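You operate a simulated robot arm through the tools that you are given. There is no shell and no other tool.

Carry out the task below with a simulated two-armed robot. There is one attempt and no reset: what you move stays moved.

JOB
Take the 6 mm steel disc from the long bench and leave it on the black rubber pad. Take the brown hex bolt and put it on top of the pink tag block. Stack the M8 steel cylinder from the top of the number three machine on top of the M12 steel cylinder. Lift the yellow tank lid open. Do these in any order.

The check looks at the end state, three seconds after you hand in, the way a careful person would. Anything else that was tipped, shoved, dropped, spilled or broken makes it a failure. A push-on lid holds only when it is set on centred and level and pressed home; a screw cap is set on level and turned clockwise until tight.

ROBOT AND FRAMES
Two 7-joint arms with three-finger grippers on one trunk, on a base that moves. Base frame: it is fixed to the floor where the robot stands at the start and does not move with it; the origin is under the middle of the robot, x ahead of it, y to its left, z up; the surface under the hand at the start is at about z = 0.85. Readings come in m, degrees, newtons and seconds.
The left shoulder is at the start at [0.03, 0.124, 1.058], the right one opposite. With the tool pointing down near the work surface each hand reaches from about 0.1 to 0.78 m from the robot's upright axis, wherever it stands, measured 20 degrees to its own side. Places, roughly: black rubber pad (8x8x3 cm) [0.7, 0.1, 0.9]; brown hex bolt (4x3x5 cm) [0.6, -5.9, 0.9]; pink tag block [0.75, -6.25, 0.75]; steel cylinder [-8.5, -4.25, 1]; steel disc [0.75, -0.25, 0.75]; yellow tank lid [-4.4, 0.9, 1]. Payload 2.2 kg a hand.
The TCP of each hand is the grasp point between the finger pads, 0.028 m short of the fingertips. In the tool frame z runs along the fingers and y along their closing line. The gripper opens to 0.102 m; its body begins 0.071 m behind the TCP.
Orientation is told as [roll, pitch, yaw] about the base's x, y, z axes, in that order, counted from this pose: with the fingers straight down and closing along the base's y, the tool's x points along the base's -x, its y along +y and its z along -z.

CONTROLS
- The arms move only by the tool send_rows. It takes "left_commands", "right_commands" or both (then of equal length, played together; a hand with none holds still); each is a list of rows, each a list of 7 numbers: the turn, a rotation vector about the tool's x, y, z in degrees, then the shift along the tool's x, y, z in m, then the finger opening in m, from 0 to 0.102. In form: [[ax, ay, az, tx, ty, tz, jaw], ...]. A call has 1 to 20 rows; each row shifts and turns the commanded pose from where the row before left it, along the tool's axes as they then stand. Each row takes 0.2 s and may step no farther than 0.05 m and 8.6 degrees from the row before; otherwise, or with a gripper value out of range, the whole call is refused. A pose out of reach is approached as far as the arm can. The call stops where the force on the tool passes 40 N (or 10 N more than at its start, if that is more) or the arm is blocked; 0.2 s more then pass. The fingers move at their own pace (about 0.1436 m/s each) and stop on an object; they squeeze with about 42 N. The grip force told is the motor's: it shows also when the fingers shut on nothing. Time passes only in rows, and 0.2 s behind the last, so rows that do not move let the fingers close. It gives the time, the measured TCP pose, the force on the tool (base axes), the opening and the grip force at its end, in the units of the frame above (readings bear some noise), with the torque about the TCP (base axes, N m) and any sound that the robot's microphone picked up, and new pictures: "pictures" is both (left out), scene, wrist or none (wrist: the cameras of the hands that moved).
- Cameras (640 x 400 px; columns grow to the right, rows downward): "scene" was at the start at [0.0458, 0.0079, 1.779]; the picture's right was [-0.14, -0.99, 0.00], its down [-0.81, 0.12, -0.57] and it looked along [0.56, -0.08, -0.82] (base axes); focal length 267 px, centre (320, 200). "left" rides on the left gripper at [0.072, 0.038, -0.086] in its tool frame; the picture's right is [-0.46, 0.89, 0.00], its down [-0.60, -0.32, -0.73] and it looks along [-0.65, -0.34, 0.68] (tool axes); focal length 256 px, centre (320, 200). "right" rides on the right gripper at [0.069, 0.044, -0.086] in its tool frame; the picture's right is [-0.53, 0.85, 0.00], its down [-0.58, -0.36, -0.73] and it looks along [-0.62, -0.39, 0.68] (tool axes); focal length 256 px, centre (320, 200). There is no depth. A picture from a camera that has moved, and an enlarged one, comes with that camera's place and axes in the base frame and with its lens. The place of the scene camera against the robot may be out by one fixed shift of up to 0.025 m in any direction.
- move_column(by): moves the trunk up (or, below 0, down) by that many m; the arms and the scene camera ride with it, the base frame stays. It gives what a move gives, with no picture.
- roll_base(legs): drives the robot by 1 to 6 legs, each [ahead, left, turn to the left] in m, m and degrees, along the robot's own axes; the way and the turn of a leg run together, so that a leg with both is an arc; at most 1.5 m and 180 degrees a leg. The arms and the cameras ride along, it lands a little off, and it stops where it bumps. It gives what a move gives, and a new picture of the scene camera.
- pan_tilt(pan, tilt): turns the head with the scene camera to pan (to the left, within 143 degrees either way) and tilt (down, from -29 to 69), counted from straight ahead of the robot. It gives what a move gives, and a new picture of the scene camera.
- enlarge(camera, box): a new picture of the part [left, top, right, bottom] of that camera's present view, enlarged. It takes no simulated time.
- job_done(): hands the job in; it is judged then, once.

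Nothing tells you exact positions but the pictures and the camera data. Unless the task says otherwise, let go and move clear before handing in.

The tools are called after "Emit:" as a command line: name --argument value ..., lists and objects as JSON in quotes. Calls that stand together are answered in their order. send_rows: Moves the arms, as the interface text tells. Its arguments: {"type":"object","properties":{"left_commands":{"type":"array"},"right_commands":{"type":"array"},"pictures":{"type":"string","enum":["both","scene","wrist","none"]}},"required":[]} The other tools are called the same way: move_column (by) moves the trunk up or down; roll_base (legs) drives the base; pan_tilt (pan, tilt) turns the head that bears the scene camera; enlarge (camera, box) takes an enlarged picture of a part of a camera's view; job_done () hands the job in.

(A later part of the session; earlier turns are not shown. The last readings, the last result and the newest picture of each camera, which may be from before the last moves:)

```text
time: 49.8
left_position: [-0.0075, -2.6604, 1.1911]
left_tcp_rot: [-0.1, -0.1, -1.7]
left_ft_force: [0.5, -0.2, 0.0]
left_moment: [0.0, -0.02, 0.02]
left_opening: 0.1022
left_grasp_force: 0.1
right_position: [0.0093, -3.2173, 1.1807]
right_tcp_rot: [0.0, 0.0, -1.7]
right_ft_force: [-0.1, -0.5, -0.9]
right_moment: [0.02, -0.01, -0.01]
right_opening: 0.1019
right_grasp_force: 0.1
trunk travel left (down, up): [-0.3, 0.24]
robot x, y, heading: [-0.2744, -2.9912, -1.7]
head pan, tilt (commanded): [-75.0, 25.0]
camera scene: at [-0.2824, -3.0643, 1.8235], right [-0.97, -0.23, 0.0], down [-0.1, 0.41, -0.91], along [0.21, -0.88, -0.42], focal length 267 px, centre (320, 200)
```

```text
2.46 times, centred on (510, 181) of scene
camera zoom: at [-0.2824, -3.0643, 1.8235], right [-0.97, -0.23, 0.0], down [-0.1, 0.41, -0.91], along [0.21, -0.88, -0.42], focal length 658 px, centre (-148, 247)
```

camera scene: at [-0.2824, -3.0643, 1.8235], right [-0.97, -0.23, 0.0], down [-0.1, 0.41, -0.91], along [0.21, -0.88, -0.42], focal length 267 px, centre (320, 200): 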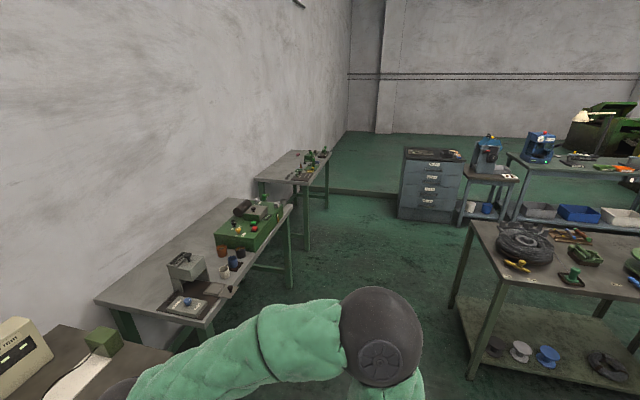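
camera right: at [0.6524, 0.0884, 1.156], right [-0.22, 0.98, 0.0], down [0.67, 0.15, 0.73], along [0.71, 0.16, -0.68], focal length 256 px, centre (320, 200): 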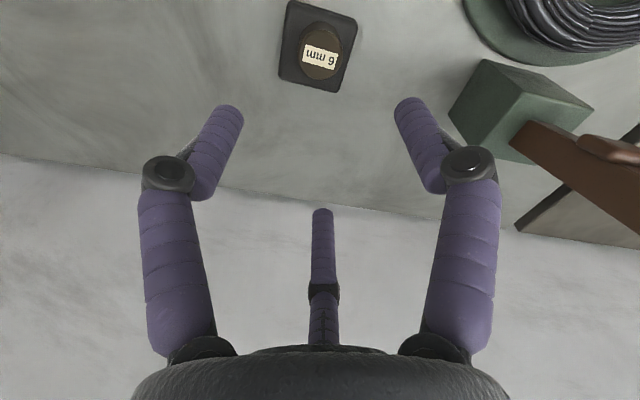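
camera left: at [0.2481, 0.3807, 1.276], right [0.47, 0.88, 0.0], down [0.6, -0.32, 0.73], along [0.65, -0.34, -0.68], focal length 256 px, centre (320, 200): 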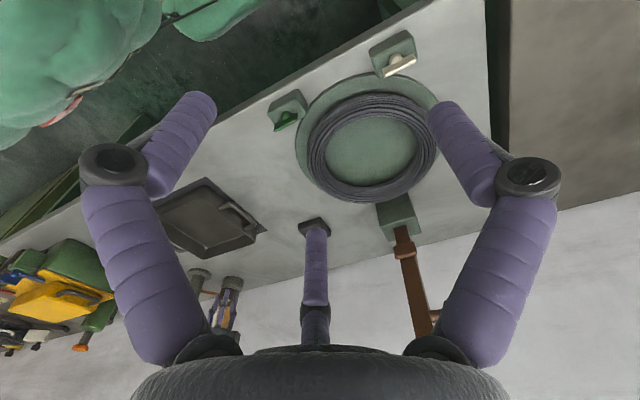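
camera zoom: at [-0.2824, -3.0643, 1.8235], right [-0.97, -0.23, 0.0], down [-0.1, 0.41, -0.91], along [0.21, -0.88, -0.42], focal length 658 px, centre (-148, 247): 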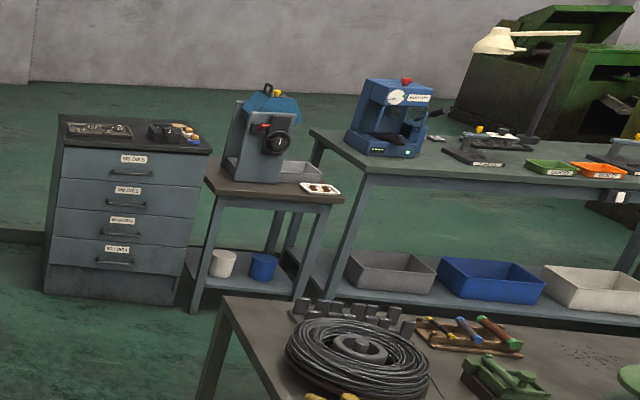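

The pink tag block and the brown bolt are visible on the last table (front edge x≈0.41). I correct heading and strafe along to y≈-6.

Emit:
roll_base --legs '[[0.08, 0, 1.7], [0, -1.5, 0], [0, -1.4, 0]]'

Emit:
pan_tilt --pan -10 --tilt 45

```text
time: 64.6
left_position: [0.039, -5.5769, 1.1911]
left_tcp_rot: [0.0, 0.0, -0.9]
left_ft_force: [-1.0, -0.2, -0.1]
left_moment: [0.02, -0.02, -0.01]
left_opening: 0.1022
left_grasp_force: 0.1
right_position: [0.0641, -6.1352, 1.1805]
right_tcp_rot: [0.0, 0.1, -1.0]
right_ft_force: [-0.5, -1.3, -0.5]
right_moment: [0.0, 0.01, 0.0]
right_opening: 0.1019
right_grasp_force: 0.1
trunk travel left (down, up): [-0.3, 0.24]
robot x, y, heading: [-0.2248, -5.9147, -0.7]
head pan, tilt (commanded): [-75.0, 25.0]
camera scene: at [-0.229, -5.9854, 1.8235], right [-0.97, -0.24, 0.0], down [-0.1, 0.41, -0.91], along [0.22, -0.88, -0.42], focal length 267 px, centre (320, 200)
```

scene: 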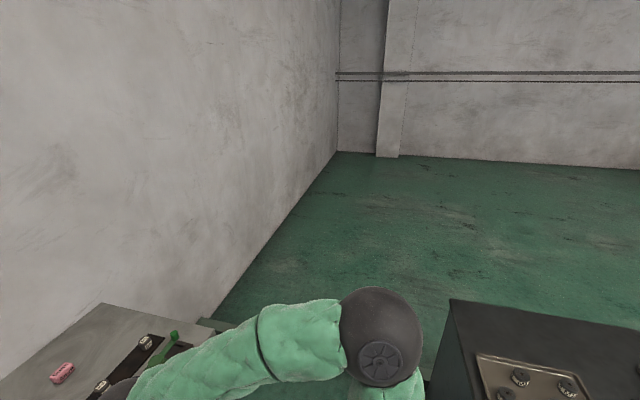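

```text
time: 66.0
left_position: [0.0387, -5.5778, 1.1908]
left_tcp_rot: [-0.1, 0.0, -0.8]
left_ft_force: [-0.3, 0.0, 0.1]
left_moment: [-0.01, 0.0, 0.03]
left_opening: 0.1018
left_grasp_force: 0.0
right_position: [0.0633, -6.1344, 1.181]
right_tcp_rot: [-0.1, -0.1, -0.9]
right_ft_force: [0.1, 0.3, 0.6]
right_moment: [-0.01, 0.01, 0.03]
right_opening: 0.1019
right_grasp_force: 0.0
trunk travel left (down, up): [-0.3, 0.24]
robot x, y, heading: [-0.2242, -5.9139, -1.3]
head pan, tilt (commanded): [-10.0, 45.0]
camera scene: at [-0.1716, -5.9111, 1.7929], right [-0.19, -0.98, 0.0], down [-0.69, 0.13, -0.71], along [0.69, -0.13, -0.71], focal length 267 px, centre (320, 200)
```

scene: 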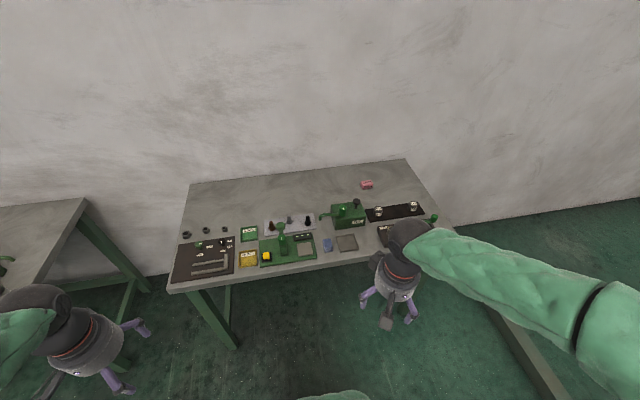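

Emit:
enlarge --camera "scene" --box '[160, 160, 320, 260]'

Emit:
enlarge --camera "scene" --box '[300, 160, 460, 260]'

```text
4.00 times, centred on (240, 210) of scene
camera zoom: at [-0.1716, -5.9111, 1.7929], right [-0.19, -0.98, 0.0], down [-0.69, 0.13, -0.71], along [0.69, -0.13, -0.71], focal length 1069 px, centre (640, 160)
```

zoom: 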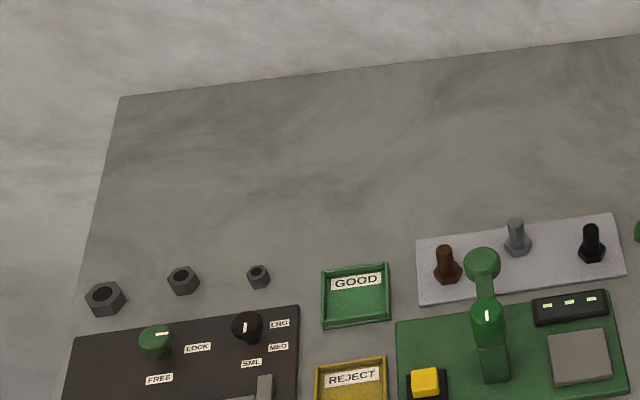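

```text
4.00 times, centred on (380, 210) of scene
camera zoom: at [-0.1716, -5.9111, 1.7929], right [-0.19, -0.98, 0.0], down [-0.69, 0.13, -0.71], along [0.69, -0.13, -0.71], focal length 1069 px, centre (80, 160)
```

zoom: 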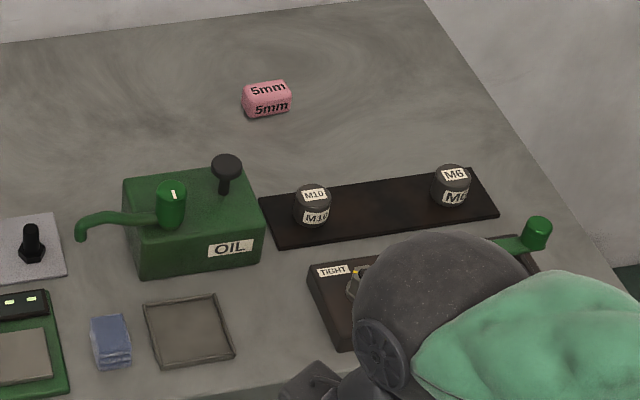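

The pink "5mm" tag block is near [0.775, -6.354]; the brown bolt stands head-down on a plate near [0.57, -5.85]. I drive in to a working position in front of the table.

Emit:
roll_base --legs '[[0, -0.19, 1.0], [0.28, 0, 0]]'

Emit:
pan_tilt --pan 0 --tilt 52

```text
time: 69.1
left_position: [0.3153, -5.7635, 1.1905]
left_tcp_rot: [0.0, 0.1, 0.3]
left_ft_force: [1.0, 0.4, 0.0]
left_moment: [0.01, 0.02, -0.01]
left_opening: 0.102
left_grasp_force: 0.1
right_position: [0.3497, -6.3202, 1.1801]
right_tcp_rot: [-0.1, 0.1, 0.2]
right_ft_force: [1.1, -0.1, -0.4]
right_moment: [0.01, 0.02, 0.03]
right_opening: 0.1019
right_grasp_force: 0.1
trunk travel left (down, up): [-0.3, 0.24]
robot x, y, heading: [0.0552, -6.1005, 0.3]
head pan, tilt (commanded): [-10.0, 45.0]
camera scene: at [0.111, -6.1017, 1.7929], right [-0.17, -0.99, 0.0], down [-0.7, 0.12, -0.71], along [0.7, -0.12, -0.71], focal length 267 px, centre (320, 200)
```

scene: 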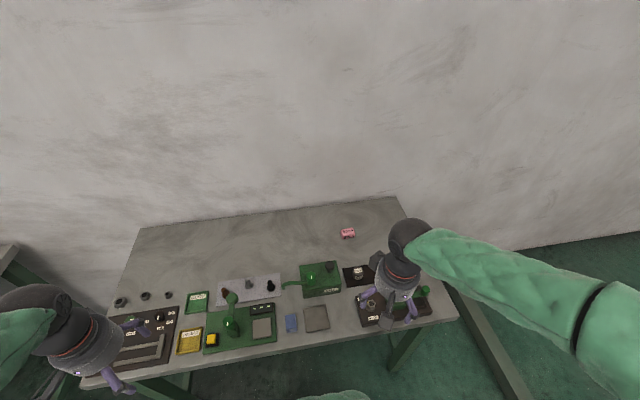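

```text
time: 69.8
left_position: [0.3125, -5.7645, 1.1901]
left_tcp_rot: [-0.1, 0.0, 0.2]
left_ft_force: [0.6, -0.3, -1.1]
left_moment: [0.0, -0.01, 0.02]
left_opening: 0.1019
left_grasp_force: 0.1
right_position: [0.3482, -6.3208, 1.1795]
right_tcp_rot: [0.0, 0.0, 0.2]
right_ft_force: [0.5, 0.4, 0.4]
right_moment: [-0.02, -0.04, 0.02]
right_opening: 0.1019
right_grasp_force: 0.1
trunk travel left (down, up): [-0.3, 0.24]
robot x, y, heading: [0.0532, -6.1058, 0.3]
head pan, tilt (commanded): [0.0, 52.0]
camera scene: at [0.1041, -6.0876, 1.7834], right [0.0, -1.0, 0.0], down [-0.79, 0.0, -0.62], along [0.62, 0.0, -0.79], focal length 267 px, centre (320, 200)
```

scene: 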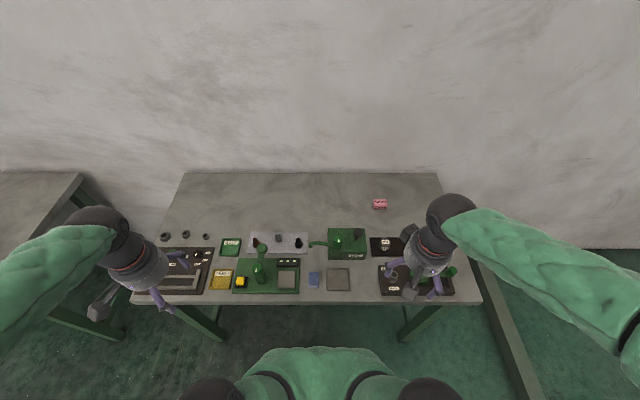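

Emit:
enlarge --camera "scene" --box '[200, 190, 360, 290]'

Emit:
enlarge --camera "scene" --box '[320, 180, 480, 280]'

```text
4.00 times, centred on (280, 240) of scene
camera zoom: at [0.1041, -6.0876, 1.7834], right [0.0, -1.0, 0.0], down [-0.79, 0.0, -0.62], along [0.62, 0.0, -0.79], focal length 1069 px, centre (480, 40)
```

zoom: 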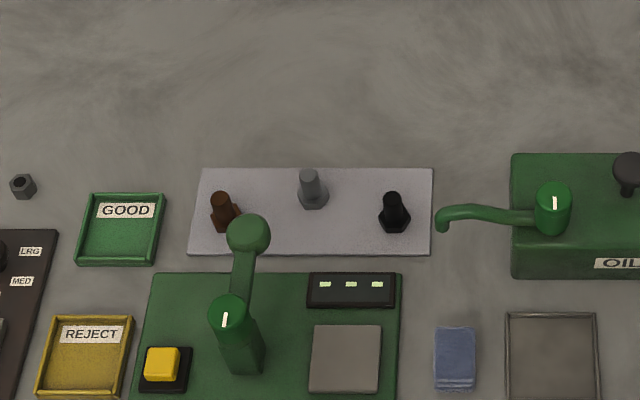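

```text
4.00 times, centred on (400, 230) of scene
camera zoom: at [0.1041, -6.0876, 1.7834], right [0.0, -1.0, 0.0], down [-0.79, 0.0, -0.62], along [0.62, 0.0, -0.79], focal length 1069 px, centre (0, 80)
```

zoom: 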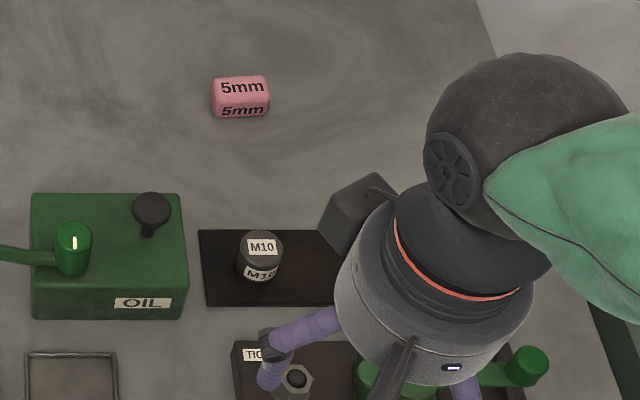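

The lever ball of the green device stands close to the bolt (about 7 cm behind-right of it, a bit higher), so I'll come straight down with the hand yawed -60°. That puts the ball in a finger gap with the camera on the far side. First I go above the bolt at a safe height.

Emit:
send_rows --left_commands '[[0, 0, 0, 0.02, 0.02, 0, 0.102], [0, 0, 0, 0.02, 0.02, 0, 0.102], [0, 0, 0, 0.02, 0.02, 0, 0.102], [0, 0, 0, 0.02, 0.02, 0, 0.102], [0, 0, 0, 0, 0, 0, 0.102], [0, 0, 0, 0, 0, 0, 0.102], [0, 0, 0, 0, 0, 0, 0.102], [0, 0, 0, 0, 0, 0, 0.102], [0, 0, 0, 0, 0, 0, 0.102], [0, 0, 0, 0, 0, 0, 0.102], [0, 0, 0, 0, 0, 0, 0.102], [0, 0, 0, 0, 0, 0, 0.102], [0, 0, 0, 0, 0, 0, 0.102], [0, 0, 0, 0, 0, 0, 0.102], [0, 0, 0, 0, 0, 0, 0.102], [0, 0, 0, 0, 0, 0, 0.102], [0, 0, 0, 0, 0, 0, 0.102], [0, 0, 0, 0, 0, 0, 0.102], [0, 0, 0, 0, 0, 0, 0.102], [0, 0, 0, 0, 0, 0, 0.102]]' --right_commands '[[0, 0, 0, -0.021, 0.0391, 0, 0.07], [0, 0, 0, -0.021, 0.0391, 0, 0.07], [0, 0, 0, -0.021, 0.0391, 0, 0.07], [0, 0, 0, -0.021, 0.0391, 0, 0.07], [0, 0, 0, -0.021, 0.0391, 0, 0.07], [0, 0, 0, -0.021, 0.0391, 0, 0.07], [0, 0, 0, -0.021, 0.0391, 0, 0.07], [0, 0, 0, -0.021, 0.0391, 0, 0.07], [0, 0, 0, -0.021, 0.0391, 0, 0.07], [0, 0, 0, -0.021, 0.0391, 0, 0.07], [0, 0, 0, -0.021, 0.0391, 0, 0.07], [0, 0, 0, -0.021, 0.0391, 0, 0.07], [0, 0, 7.5, 0, 0, 0.01, 0.07], [0, 0, 7.5, 0, 0, 0.01, 0.07], [0, 0, 7.5, 0, 0, 0.01, 0.07], [0, 0, 7.5, 0, 0, 0.01, 0.07], [0, 0, 7.5, 0, 0, 0.01, 0.07], [0, 0, 7.5, 0, 0, 0.01, 0.07], [0, 0, 7.5, 0, 0, 0.01, 0.07], [0, 0, 7.5, 0, 0, 0.01, 0.07]]'

```text
time: 74.0
left_position: [0.2343, -5.686, 1.1927]
left_tcp_rot: [0.1, 0.0, 0.2]
left_ft_force: [0.1, 0.0, -0.7]
left_moment: [-0.04, -0.02, -0.02]
left_opening: 0.1019
left_grasp_force: 0.1
right_position: [0.5982, -5.8505, 1.0996]
right_tcp_rot: [-0.1, 0.0, -59.9]
right_ft_force: [-0.4, -0.7, 0.3]
right_moment: [0.02, -0.01, 0.02]
right_opening: 0.0699
right_grasp_force: 0.0
trunk travel left (down, up): [-0.3, 0.24]
robot x, y, heading: [0.0555, -6.1007, 0.2]
head pan, tilt (commanded): [0.0, 52.0]
camera scene: at [0.1049, -6.0873, 1.7834], right [0.0, -1.0, 0.0], down [-0.79, 0.0, -0.62], along [0.62, 0.0, -0.79], focal length 267 px, centre (320, 200)
camera right: at [0.601, -5.7677, 1.1859], right [1.0, -0.04, 0.0], down [-0.03, -0.68, 0.73], along [-0.03, -0.73, -0.68], focal length 256 px, centre (320, 200)
camera left: at [0.1613, -5.6459, 1.2773], right [0.46, 0.89, 0.0], down [0.61, -0.32, 0.73], along [0.65, -0.34, -0.68], focal length 256 px, centre (320, 200)
```

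scene: 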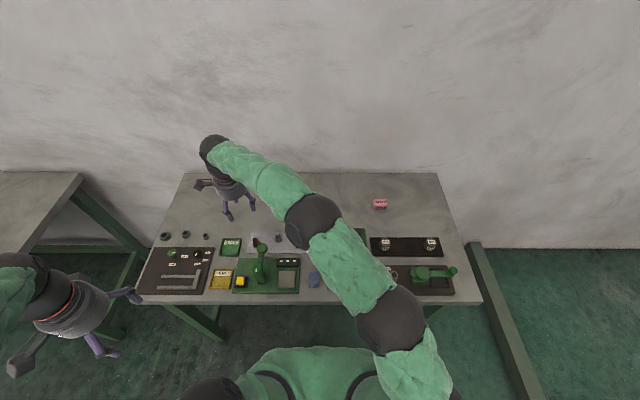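
right: 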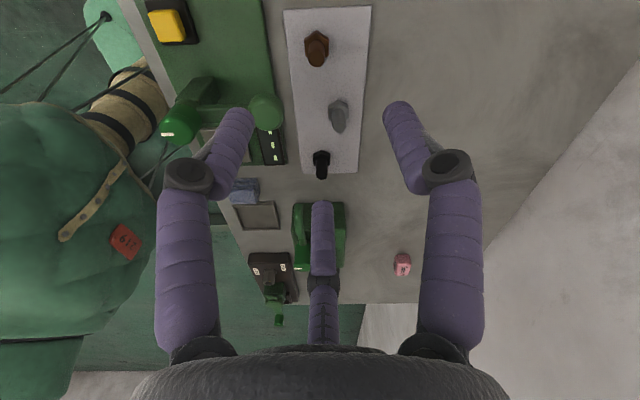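
left: 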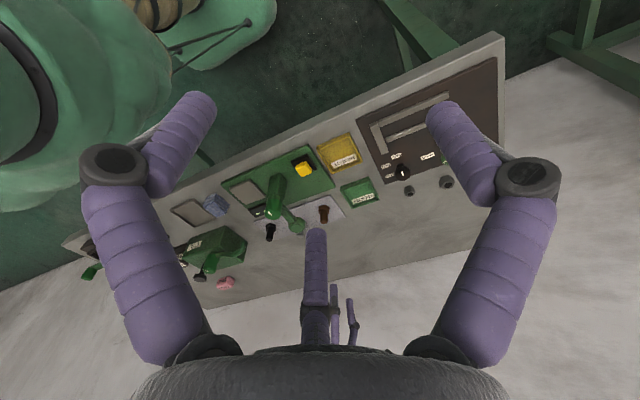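

Emit:
enlarge --camera "right" --box '[230, 0, 430, 125]'

Emit:
enlarge --camera "left" --box '[220, 150, 420, 275]'

```text
3.20 times, centred on (330, 62) of right
camera zoom: at [0.601, -5.7677, 1.1859], right [1.0, -0.04, 0.0], down [-0.03, -0.68, 0.73], along [-0.03, -0.73, -0.68], focal length 819 px, centre (288, 640)
```

zoom: 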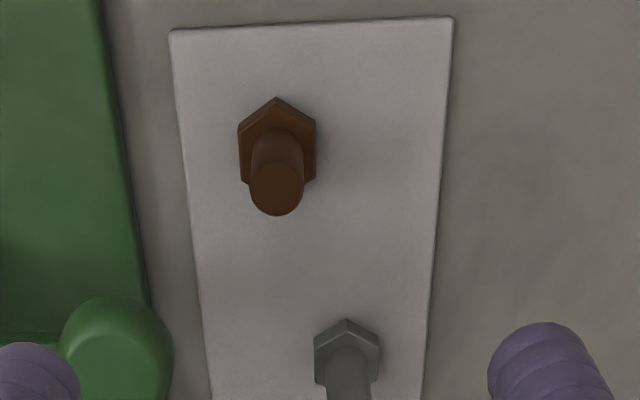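

```text
3.20 times, centred on (320, 212) of left
camera zoom: at [0.1613, -5.6459, 1.2773], right [0.46, 0.89, 0.0], down [0.61, -0.32, 0.73], along [0.65, -0.34, -0.68], focal length 819 px, centre (320, 160)
```

zoom: 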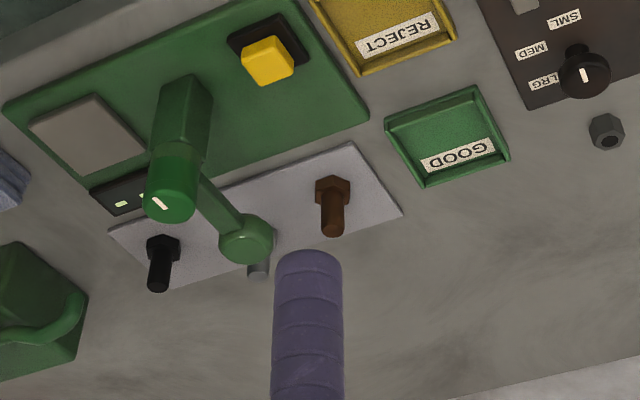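

The bolt top measures about [0.594, -5.860, 0.903] and the lever ball about [0.538, -5.900, 0.929]. I correct position and go down partway to re-check.

Emit:
send_rows --right_commands '[[0, 0, 0, -0.0061, -0.0084, 0.0, 0.06], [0, 0, 0, 0, 0, 0.03, 0.06], [0, 0, 0, 0, 0, 0.03, 0.06], [0, 0, 0, 0, 0, 0.025, 0.06], [0, 0, 0, 0, 0, 0.015, 0.06], [0, 0, 0, 0, 0, 0, 0.06], [0, 0, 0, 0, 0, 0, 0.06]]'

Emit:
enlarge --camera "right" --box '[200, 0, 440, 150]'

Emit:
enlarge --camera "left" --box '[240, 150, 400, 250]'

```text
time: 75.6
left_position: [0.2338, -5.6847, 1.1917]
left_tcp_rot: [0.0, 0.0, 0.2]
left_ft_force: [-0.1, 0.0, 0.3]
left_moment: [-0.03, 0.03, 0.03]
left_opening: 0.102
left_grasp_force: 0.0
right_position: [0.5944, -5.8595, 0.9983]
right_tcp_rot: [0.1, 0.0, -59.8]
right_ft_force: [0.8, -0.1, -0.6]
right_moment: [0.02, 0.0, 0.02]
right_opening: 0.0597
right_grasp_force: 0.1
trunk travel left (down, up): [-0.3, 0.24]
robot x, y, heading: [0.055, -6.105, 0.3]
head pan, tilt (commanded): [0.0, 52.0]
camera scene: at [0.1048, -6.0873, 1.7834], right [0.0, -1.0, 0.0], down [-0.79, 0.0, -0.62], along [0.62, 0.0, -0.79], focal length 267 px, centre (320, 200)
camera right: at [0.5963, -5.7768, 1.0859], right [1.0, -0.04, 0.0], down [-0.02, -0.68, 0.73], along [-0.03, -0.73, -0.68], focal length 256 px, centre (320, 200)
```

scene: 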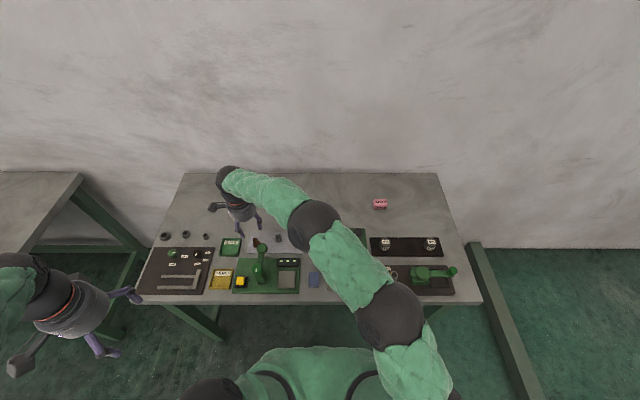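
right: 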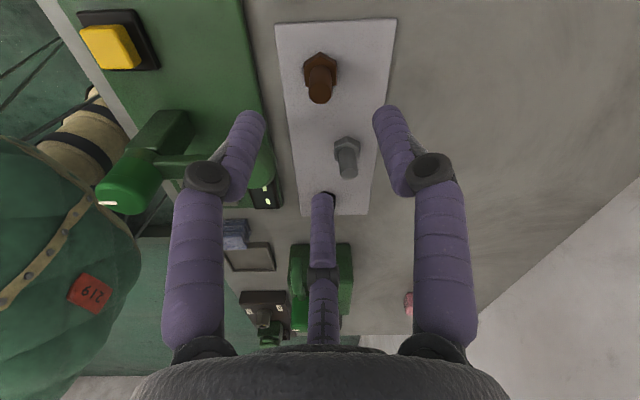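

```text
2.67 times, centred on (320, 75) of right
camera zoom: at [0.5963, -5.7768, 1.0859], right [1.0, -0.04, 0.0], down [-0.02, -0.68, 0.73], along [-0.03, -0.73, -0.68], focal length 683 px, centre (320, 533)
```

zoom: 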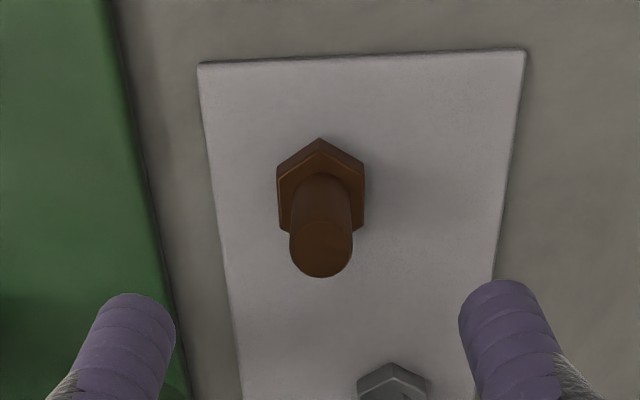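

```text
4.00 times, centred on (320, 200) of left
camera zoom: at [0.1612, -5.6459, 1.2773], right [0.46, 0.89, 0.0], down [0.61, -0.32, 0.73], along [0.65, -0.34, -0.68], focal length 1024 px, centre (320, 200)
```

zoom: 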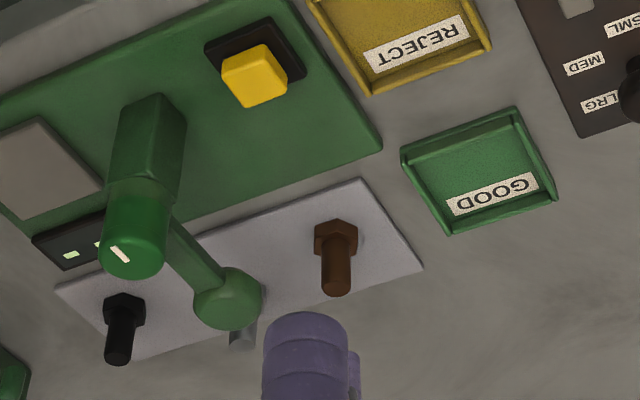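

Aligned with the bolt. I descend to grip height along the shank.

Emit:
send_rows --right_commands '[[0, 0, 0, 0, 0, 0.02, 0.058], [0, 0, 0, 0, 0, 0.02, 0.055], [0, 0, 0, 0, 0, 0.02, 0.055], [0, 0, 0, 0, 0, 0.01, 0.055], [0, 0, 0, 0, 0, 0, 0.055]]' --pictures "wrist"

Emit:
enlarge --camera "left" --box '[240, 150, 400, 250]'

```text
time: 76.8
left_position: [0.2336, -5.6863, 1.1923]
left_tcp_rot: [0.0, 0.0, 0.2]
left_ft_force: [-0.2, -0.2, -0.3]
left_moment: [-0.01, 0.02, -0.02]
left_opening: 0.102
left_grasp_force: 0.0
right_position: [0.5957, -5.8604, 0.9294]
right_tcp_rot: [0.1, 0.0, -59.7]
right_ft_force: [-0.1, 0.3, -0.1]
right_moment: [-0.01, 0.01, -0.01]
right_opening: 0.0547
right_grasp_force: 0.0
trunk travel left (down, up): [-0.3, 0.24]
robot x, y, heading: [0.0545, -6.1039, 0.1]
head pan, tilt (commanded): [0.0, 52.0]
camera right: at [0.5975, -5.7773, 1.0158], right [1.0, -0.04, 0.0], down [-0.02, -0.68, 0.73], along [-0.03, -0.73, -0.68], focal length 256 px, centre (320, 200)
```

right: 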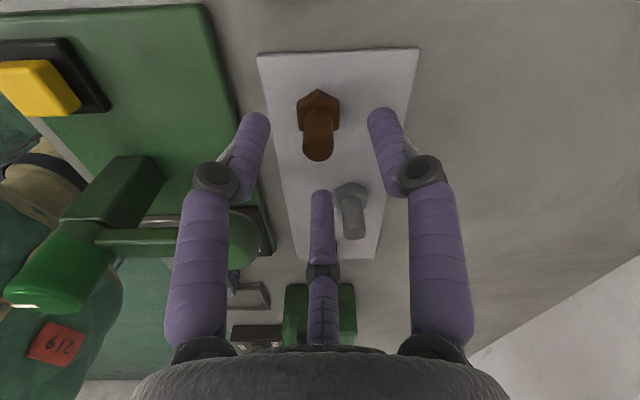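

```text
4.00 times, centred on (320, 200) of left
camera zoom: at [0.1612, -5.6459, 1.2774], right [0.46, 0.89, 0.0], down [0.61, -0.32, 0.73], along [0.65, -0.34, -0.68], focal length 1024 px, centre (320, 200)
```

zoom: 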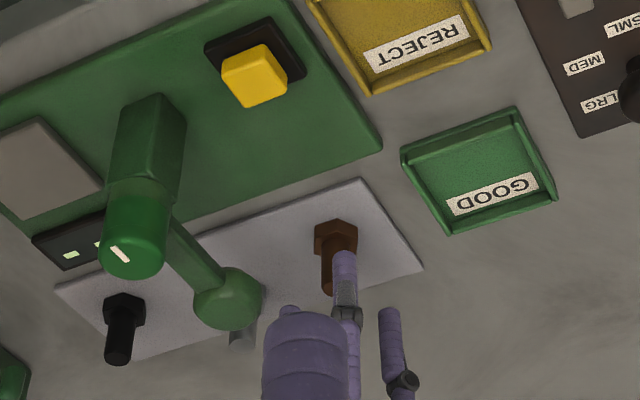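

Good alignment and clear of the ball. I lower the last 2.7 cm and close on the shank.

Emit:
send_rows --right_commands '[[0, 0, 0, 0.0027, -0.0007, 0.01, 0.055], [0, 0, 0, 0, 0, 0.01, 0.055], [0, 0, 0, 0, 0, 0.007, 0.055], [0, 0, 0, 0, 0, 0, 0.055], [0, 0, 0, 0, 0, 0, 0.035], [0, 0, 0, 0, 0, 0, 0.02], [0, 0, 0, 0, 0, 0, 0.01], [0, 0, 0, 0, 0, 0, 0.005], [0, 0, 0, 0, 0, 0, 0.005]]' --pictures "wrist"

Emit:
enlarge --camera "left" --box '[240, 150, 400, 250]'

```text
time: 78.8
left_position: [0.2337, -5.6854, 1.1923]
left_tcp_rot: [0.1, 0.0, 0.2]
left_ft_force: [-0.3, 0.1, 0.1]
left_moment: [-0.02, -0.04, -0.02]
left_opening: 0.1019
left_grasp_force: 0.0
right_position: [0.5916, -5.8572, 0.9024]
right_tcp_rot: [0.0, 0.0, -59.8]
right_ft_force: [1.3, -0.7, 0.4]
right_moment: [-0.01, -0.03, 0.0]
right_opening: 0.017
right_grasp_force: 41.7
trunk travel left (down, up): [-0.3, 0.24]
robot x, y, heading: [0.0534, -6.106, -0.1]
head pan, tilt (commanded): [0.0, 52.0]
camera right: at [0.5952, -5.7753, 0.989], right [1.0, -0.04, 0.0], down [-0.02, -0.68, 0.73], along [-0.03, -0.73, -0.68], focal length 256 px, centre (320, 200)
```

right: 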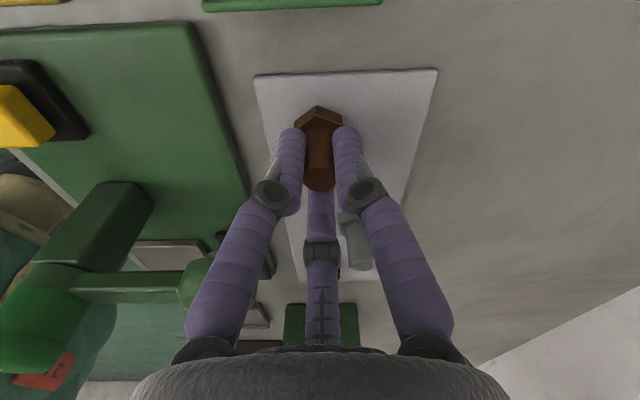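

```text
4.00 times, centred on (320, 200) of left
camera zoom: at [0.1612, -5.6459, 1.2774], right [0.46, 0.89, 0.0], down [0.61, -0.32, 0.73], along [0.65, -0.34, -0.68], focal length 1024 px, centre (320, 200)
```

zoom: 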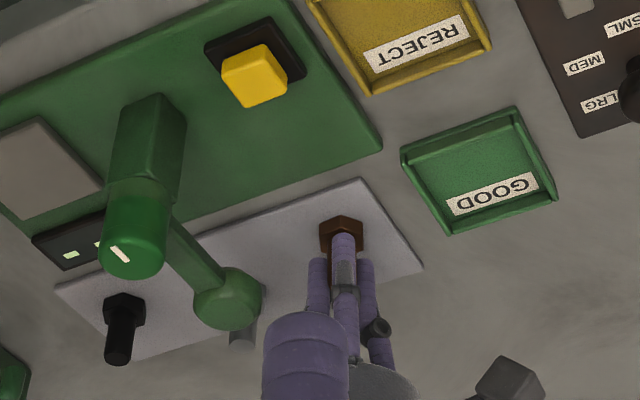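

Gripped. I lift straight up, clear of everything, and move toward the pink block.

Emit:
send_rows --right_commands '[[0, 0, 0, 0, 0, -0.01, 0.005], [0, 0, 0, 0, 0, -0.02, 0.005], [0, 0, 0, 0, 0, -0.03, 0.005], [0, 0, 0, 0, 0, -0.03, 0.005], [0, 0, 0, 0, 0, -0.03, 0.005], [0, 0, 0, 0, 0, -0.03, 0.005], [0, 0, 0, 0, 0, -0.03, 0.005], [0, 0, 0, 0, 0, 0, 0.005]]'

Emit:
enlarge --camera "right" --box '[240, 80, 480, 330]'

```text
time: 80.6
left_position: [0.2336, -5.6856, 1.1917]
left_tcp_rot: [0.0, 0.0, 0.3]
left_ft_force: [0.2, 0.3, 0.0]
left_moment: [0.0, -0.02, 0.0]
left_opening: 0.1019
left_grasp_force: 0.0
right_position: [0.5925, -5.8567, 1.0839]
right_tcp_rot: [-0.1, 0.0, -59.8]
right_ft_force: [0.0, 0.0, -0.9]
right_moment: [0.01, 0.0, -0.01]
right_opening: 0.0171
right_grasp_force: 42.0
trunk travel left (down, up): [-0.3, 0.24]
robot x, y, heading: [0.0563, -6.1083, 0.2]
head pan, tilt (commanded): [0.0, 52.0]
camera scene: at [0.1053, -6.087, 1.7833], right [0.0, -1.0, 0.0], down [-0.79, 0.0, -0.62], along [0.62, 0.0, -0.79], focal length 267 px, centre (320, 200)
camera right: at [0.5954, -5.7746, 1.1692], right [1.0, -0.04, 0.0], down [-0.02, -0.68, 0.73], along [-0.03, -0.73, -0.68], focal length 256 px, centre (320, 200)
```

scene: 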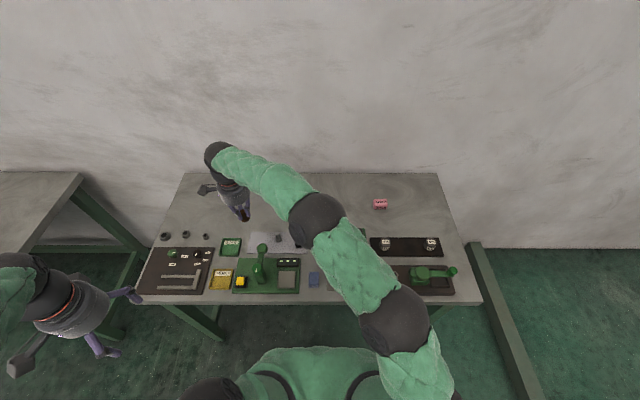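
right: 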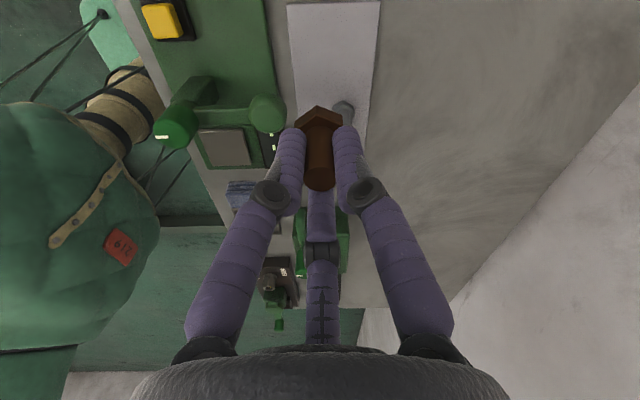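

```text
1.60 times, centred on (360, 205) of right
camera zoom: at [0.5954, -5.7746, 1.1692], right [1.0, -0.04, 0.0], down [-0.02, -0.68, 0.73], along [-0.03, -0.73, -0.68], focal length 410 px, centre (256, 192)
```

zoom: 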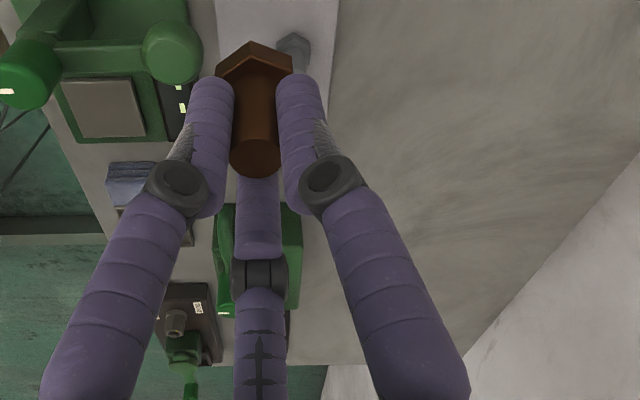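

Bolt held securely. I travel toward the block at height, stopping a bit short to look at it.

Emit:
send_rows --right_commands '[[0, 0, 0, -0.0437, -0.0072, 0, 0.005], [0, 0, 0, -0.0437, -0.0072, 0, 0.005], [0, 0, 0, -0.0437, -0.0072, 0, 0.005], [0, 0, 0, -0.0437, -0.0072, 0, 0.005], [0, 0, 0, -0.0437, -0.0072, 0, 0.005], [0, 0, 0, -0.0437, -0.0072, 0, 0.005], [0, 0, 0, -0.0437, -0.0072, 0, 0.005], [0, 0, 0, -0.0437, -0.0072, 0, 0.005], [0, 0, 0, -0.0437, -0.0072, 0, 0.005], [0, 0, 0, 0, 0, 0, 0.005], [0, 0, 0, 0, 0, 0, 0.005]]'

Emit:
enlarge --camera "right" --box '[240, 80, 480, 230]'

Emit:
enlarge --camera "scene" --box '[340, 170, 440, 233]'

```text
time: 83.0
left_position: [0.2337, -5.686, 1.1927]
left_tcp_rot: [-0.1, 0.0, 0.2]
left_ft_force: [0.3, 0.3, -0.1]
left_moment: [0.03, 0.02, 0.01]
left_opening: 0.1018
left_grasp_force: 0.0
right_position: [0.7346, -6.231, 1.083]
right_tcp_rot: [0.0, 0.0, -59.8]
right_ft_force: [-0.1, -0.4, -0.5]
right_moment: [0.01, 0.0, 0.03]
right_opening: 0.017
right_grasp_force: 42.1
trunk travel left (down, up): [-0.3, 0.24]
robot x, y, heading: [0.055, -6.1085, 0.3]
head pan, tilt (commanded): [0.0, 52.0]
camera scene: at [0.1053, -6.0882, 1.7833], right [0.0, -1.0, 0.0], down [-0.79, 0.0, -0.62], along [0.62, 0.0, -0.79], focal length 267 px, centre (320, 200)
camera right: at [0.738, -6.1481, 1.1682], right [1.0, -0.04, 0.0], down [-0.02, -0.68, 0.73], along [-0.03, -0.73, -0.68], focal length 256 px, centre (320, 200)
```

scene: 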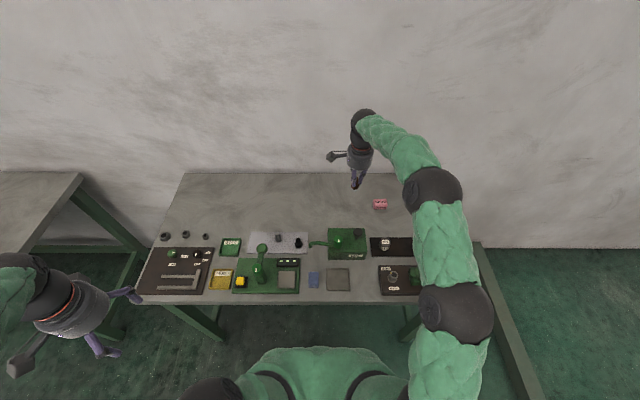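
right: 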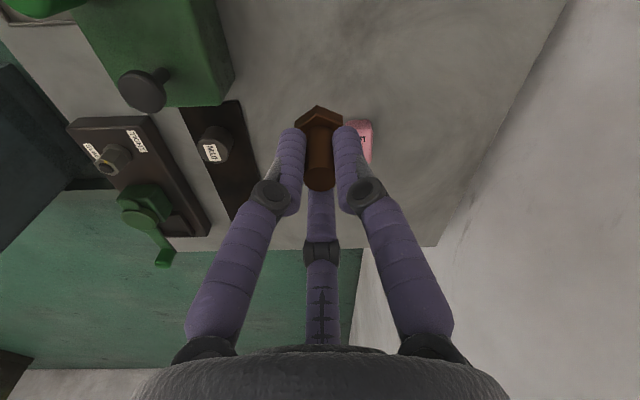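

```text
2.67 times, centred on (360, 155) of right
camera zoom: at [0.738, -6.1481, 1.1682], right [1.0, -0.04, 0.0], down [-0.02, -0.68, 0.73], along [-0.03, -0.73, -0.68], focal length 683 px, centre (213, 320)
```

zoom: 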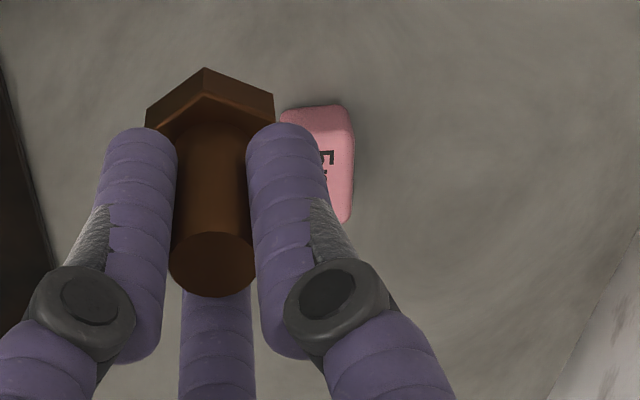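

```text
6.35 times, centred on (390, 202) of scene
camera zoom: at [0.1053, -6.0882, 1.7833], right [0.0, -1.0, 0.0], down [-0.79, 0.0, -0.62], along [0.62, 0.0, -0.79], focal length 1697 px, centre (-124, 190)
```

zoom: 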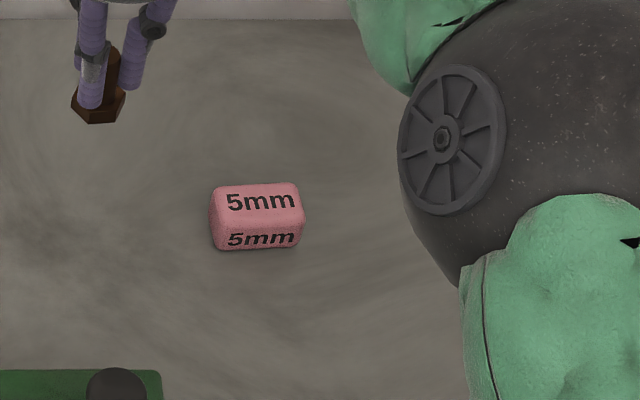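

The block top centre measures about [0.784, -6.355, 0.88]. I move above it and look again.

Emit:
send_rows --right_commands '[[0, 0, 0, -0.033, -0.0048, 0, 0.005], [0, 0, 0, -0.033, -0.0048, 0, 0.005], [0, 0, 0, -0.033, -0.0048, 0, 0.005], [0, 0, 0, -0.033, -0.0048, 0, 0.005], [0, 0, 0, 0, 0, 0, 0.005], [0, 0, 0, 0, 0, 0, 0.005]]'

Emit:
enlarge --camera "right" --box '[240, 0, 400, 150]'

Emit:
enlarge --camera "scene" --box '[340, 150, 440, 213]'

```text
time: 84.4
left_position: [0.2324, -5.6866, 1.1924]
left_tcp_rot: [0.0, 0.2, 0.2]
left_ft_force: [-0.5, 0.2, -1.0]
left_moment: [-0.01, 0.02, 0.01]
left_opening: 0.1021
left_grasp_force: 0.1
right_position: [0.786, -6.3525, 1.0827]
right_tcp_rot: [0.0, 0.1, -59.9]
right_ft_force: [0.0, 0.6, -0.9]
right_moment: [0.02, -0.01, 0.01]
right_opening: 0.0167
right_grasp_force: 42.1
trunk travel left (down, up): [-0.3, 0.24]
robot x, y, heading: [0.0571, -6.1086, 0.3]
head pan, tilt (commanded): [0.0, 52.0]
camera scene: at [0.1055, -6.0881, 1.7833], right [0.0, -1.0, 0.0], down [-0.79, 0.0, -0.62], along [0.62, 0.0, -0.79], focal length 267 px, centre (320, 200)
camera right: at [0.7876, -6.2711, 1.1685], right [1.0, -0.04, 0.0], down [-0.02, -0.68, 0.73], along [-0.03, -0.73, -0.68], focal length 256 px, centre (320, 200)
```

scene: 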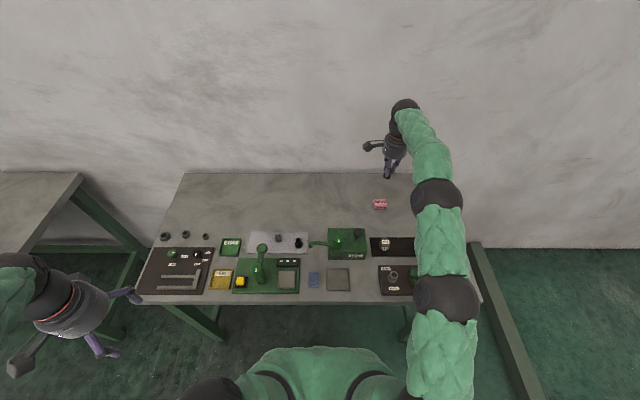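
right: 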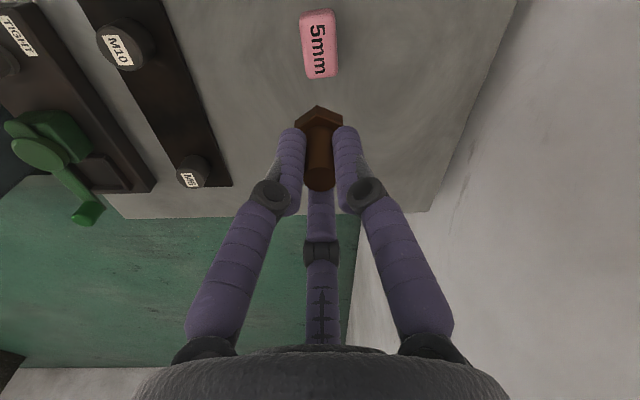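

```text
2.67 times, centred on (320, 75) of right
camera zoom: at [0.7876, -6.2711, 1.1685], right [1.0, -0.04, 0.0], down [-0.02, -0.68, 0.73], along [-0.03, -0.73, -0.68], focal length 683 px, centre (320, 533)
```

zoom: 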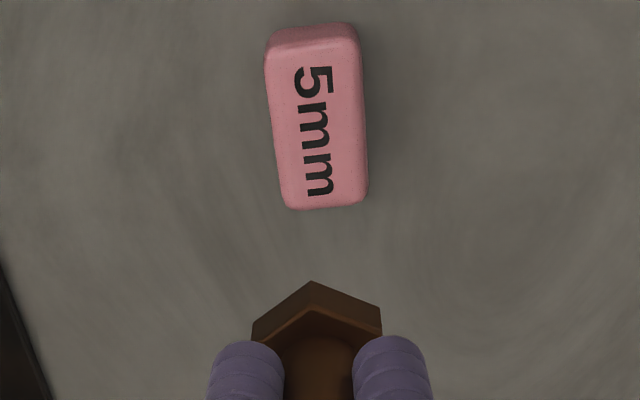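

```text
6.35 times, centred on (390, 182) of scene
camera zoom: at [0.1055, -6.0881, 1.7833], right [0.0, -1.0, 0.0], down [-0.79, 0.0, -0.62], along [0.62, 0.0, -0.79], focal length 1697 px, centre (-124, 318)
```

zoom: 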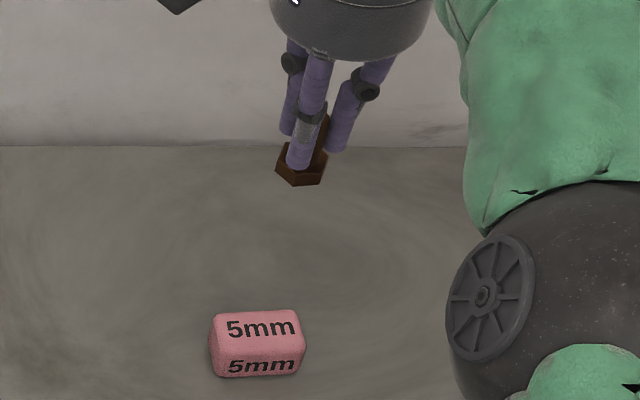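

The block centre is confirmed at about [0.7825, -6.356]. I correct by a few mm and lower the bolt to just above the block.

Emit:
send_rows --right_commands '[[0, 0, 0, -0.0013, -0.0048, 0.02, 0.005], [0, 0, 0, 0, 0, 0.03, 0.005], [0, 0, 0, 0, 0, 0.03, 0.005], [0, 0, 0, 0, 0, 0.03, 0.005], [0, 0, 0, 0, 0, 0.02, 0.005], [0, 0, 0, 0, 0, 0.0057, 0.005], [0, 0, 0, 0, 0, 0, 0.005], [0, 0, 0, 0, 0, 0, 0.005]]'

Emit:
enlarge --camera "right" --box '[240, 50, 400, 200]'

Emit:
enlarge --camera "scene" --box '[340, 160, 440, 223]'

```text
time: 86.2
left_position: [0.2329, -5.685, 1.1923]
left_tcp_rot: [0.0, 0.0, 0.2]
left_ft_force: [0.2, 0.8, 0.0]
left_moment: [0.01, -0.01, 0.0]
left_opening: 0.1019
left_grasp_force: 0.0
right_position: [0.7809, -6.359, 0.9458]
right_tcp_rot: [0.0, -0.1, -59.9]
right_ft_force: [0.0, 0.1, -0.7]
right_moment: [0.0, 0.01, -0.02]
right_opening: 0.0167
right_grasp_force: 41.9
trunk travel left (down, up): [-0.3, 0.24]
robot x, y, heading: [0.0544, -6.1022, 0.2]
head pan, tilt (commanded): [0.0, 52.0]
camera scene: at [0.105, -6.0876, 1.7834], right [0.0, -1.0, 0.0], down [-0.79, 0.0, -0.62], along [0.62, 0.0, -0.79], focal length 267 px, centre (320, 200)
camera right: at [0.7835, -6.275, 1.0326], right [1.0, -0.04, 0.0], down [-0.02, -0.68, 0.73], along [-0.03, -0.73, -0.68], focal length 256 px, centre (320, 200)
```

scene: 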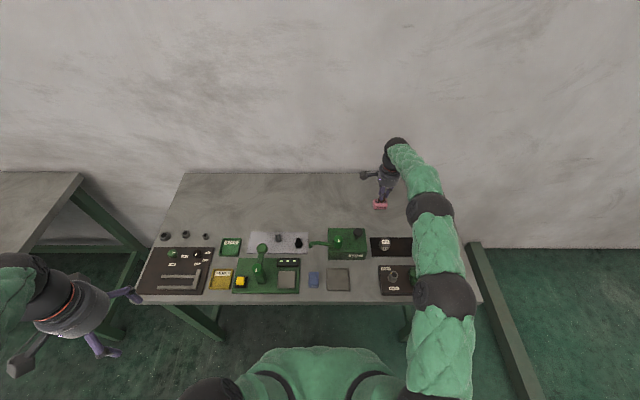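
right: 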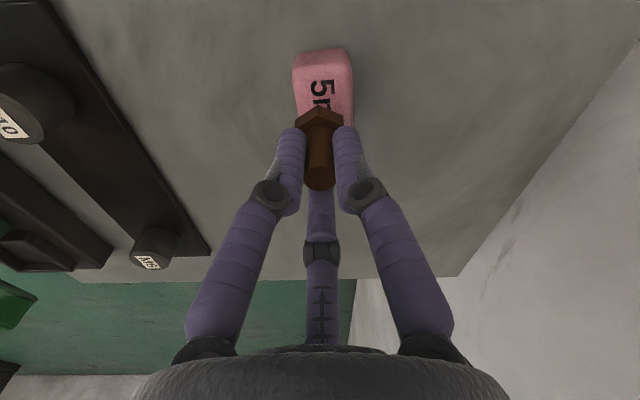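

```text
2.67 times, centred on (320, 125) of right
camera zoom: at [0.7835, -6.275, 1.0326], right [1.0, -0.04, 0.0], down [-0.02, -0.68, 0.73], along [-0.03, -0.73, -0.68], focal length 683 px, centre (320, 400)
```

zoom: 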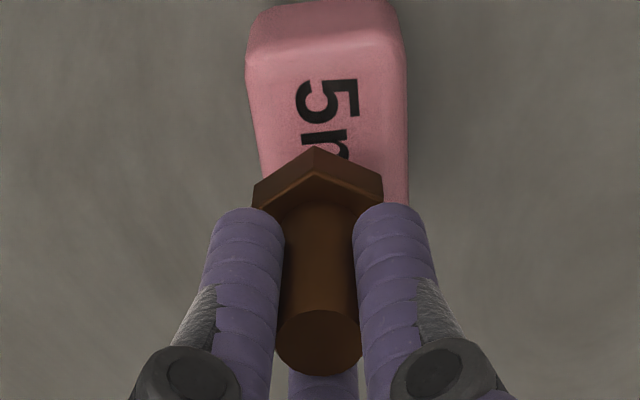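

```text
6.35 times, centred on (390, 192) of scene
camera zoom: at [0.105, -6.0876, 1.7834], right [0.0, -1.0, 0.0], down [-0.79, 0.0, -0.62], along [0.62, 0.0, -0.79], focal length 1697 px, centre (-124, 254)
```

zoom: 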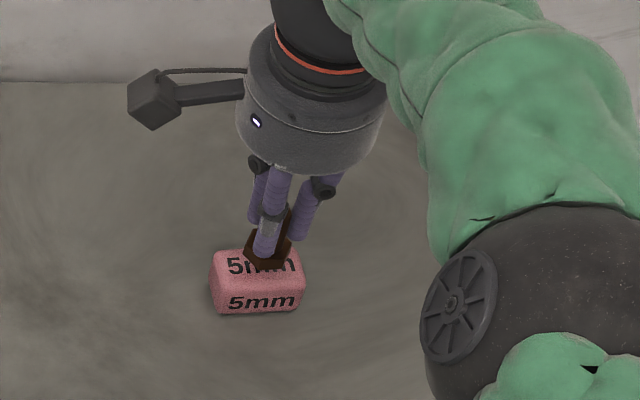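

Well centred. I lower in fine steps until contact.

Emit:
send_rows --right_commands '[[0, 0, 0, 0.001, 0.0023, 0.005, 0.005], [0, 0, 0, 0, 0, 0.004, 0.005], [0, 0, 0, 0, 0, 0.0, 0.005]]' --pictures "none"

Emit:
send_rows --right_commands '[[0, 0, 0, 0, 0, 0.0015, 0.005], [0, 0, 0, 0, 0, 0.0015, 0.005], [0, 0, 0, 0, 0, 0.0, 0.005]]' --pictures "none"

Emit:
send_rows --right_commands '[[0, 0, 0, 0, 0, 0.0015, 0.005], [0, 0, 0, 0, 0, 0.0, 0.005]]' --pictures "none"

```text
time: 87.0
left_position: [0.2321, -5.6863, 1.1923]
left_tcp_rot: [0.0, 0.0, 0.2]
left_ft_force: [0.4, -0.7, 0.5]
left_moment: [0.02, 0.01, 0.0]
left_opening: 0.102
left_grasp_force: 0.1
right_position: [0.7832, -6.3557, 0.9382]
right_tcp_rot: [0.1, 0.1, -59.8]
right_ft_force: [0.0, 0.5, -0.7]
right_moment: [-0.02, 0.0, 0.0]
right_opening: 0.0169
right_grasp_force: 41.4
trunk travel left (down, up): [-0.3, 0.24]
robot x, y, heading: [0.0552, -6.1081, 0.1]
head pan, tilt (commanded): [0.0, 52.0]
```

```text
time: 87.8
left_position: [0.2323, -5.6853, 1.1922]
left_tcp_rot: [0.0, 0.0, 0.2]
left_ft_force: [0.4, -0.5, 0.3]
left_moment: [-0.01, 0.01, 0.02]
left_opening: 0.1021
left_grasp_force: 0.0
right_position: [0.7835, -6.3561, 0.9356]
right_tcp_rot: [0.0, 0.0, -59.8]
right_ft_force: [-0.3, -0.1, -0.9]
right_moment: [0.01, -0.05, -0.01]
right_opening: 0.0169
right_grasp_force: 41.7
trunk travel left (down, up): [-0.3, 0.24]
robot x, y, heading: [0.0575, -6.104, 0.1]
head pan, tilt (commanded): [0.0, 52.0]
```

```text
time: 88.4
left_position: [0.2337, -5.6843, 1.1929]
left_tcp_rot: [0.1, 0.1, 0.2]
left_ft_force: [0.3, 1.1, -0.7]
left_moment: [-0.02, 0.02, 0.01]
left_opening: 0.102
left_grasp_force: 0.1
right_position: [0.7838, -6.3562, 0.933]
right_tcp_rot: [0.0, -0.1, -59.8]
right_ft_force: [-0.1, -0.2, -1.4]
right_moment: [0.0, 0.02, -0.01]
right_opening: 0.0169
right_grasp_force: 42.4
trunk travel left (down, up): [-0.3, 0.24]
robot x, y, heading: [0.0542, -6.1057, 0.2]
head pan, tilt (commanded): [0.0, 52.0]
```

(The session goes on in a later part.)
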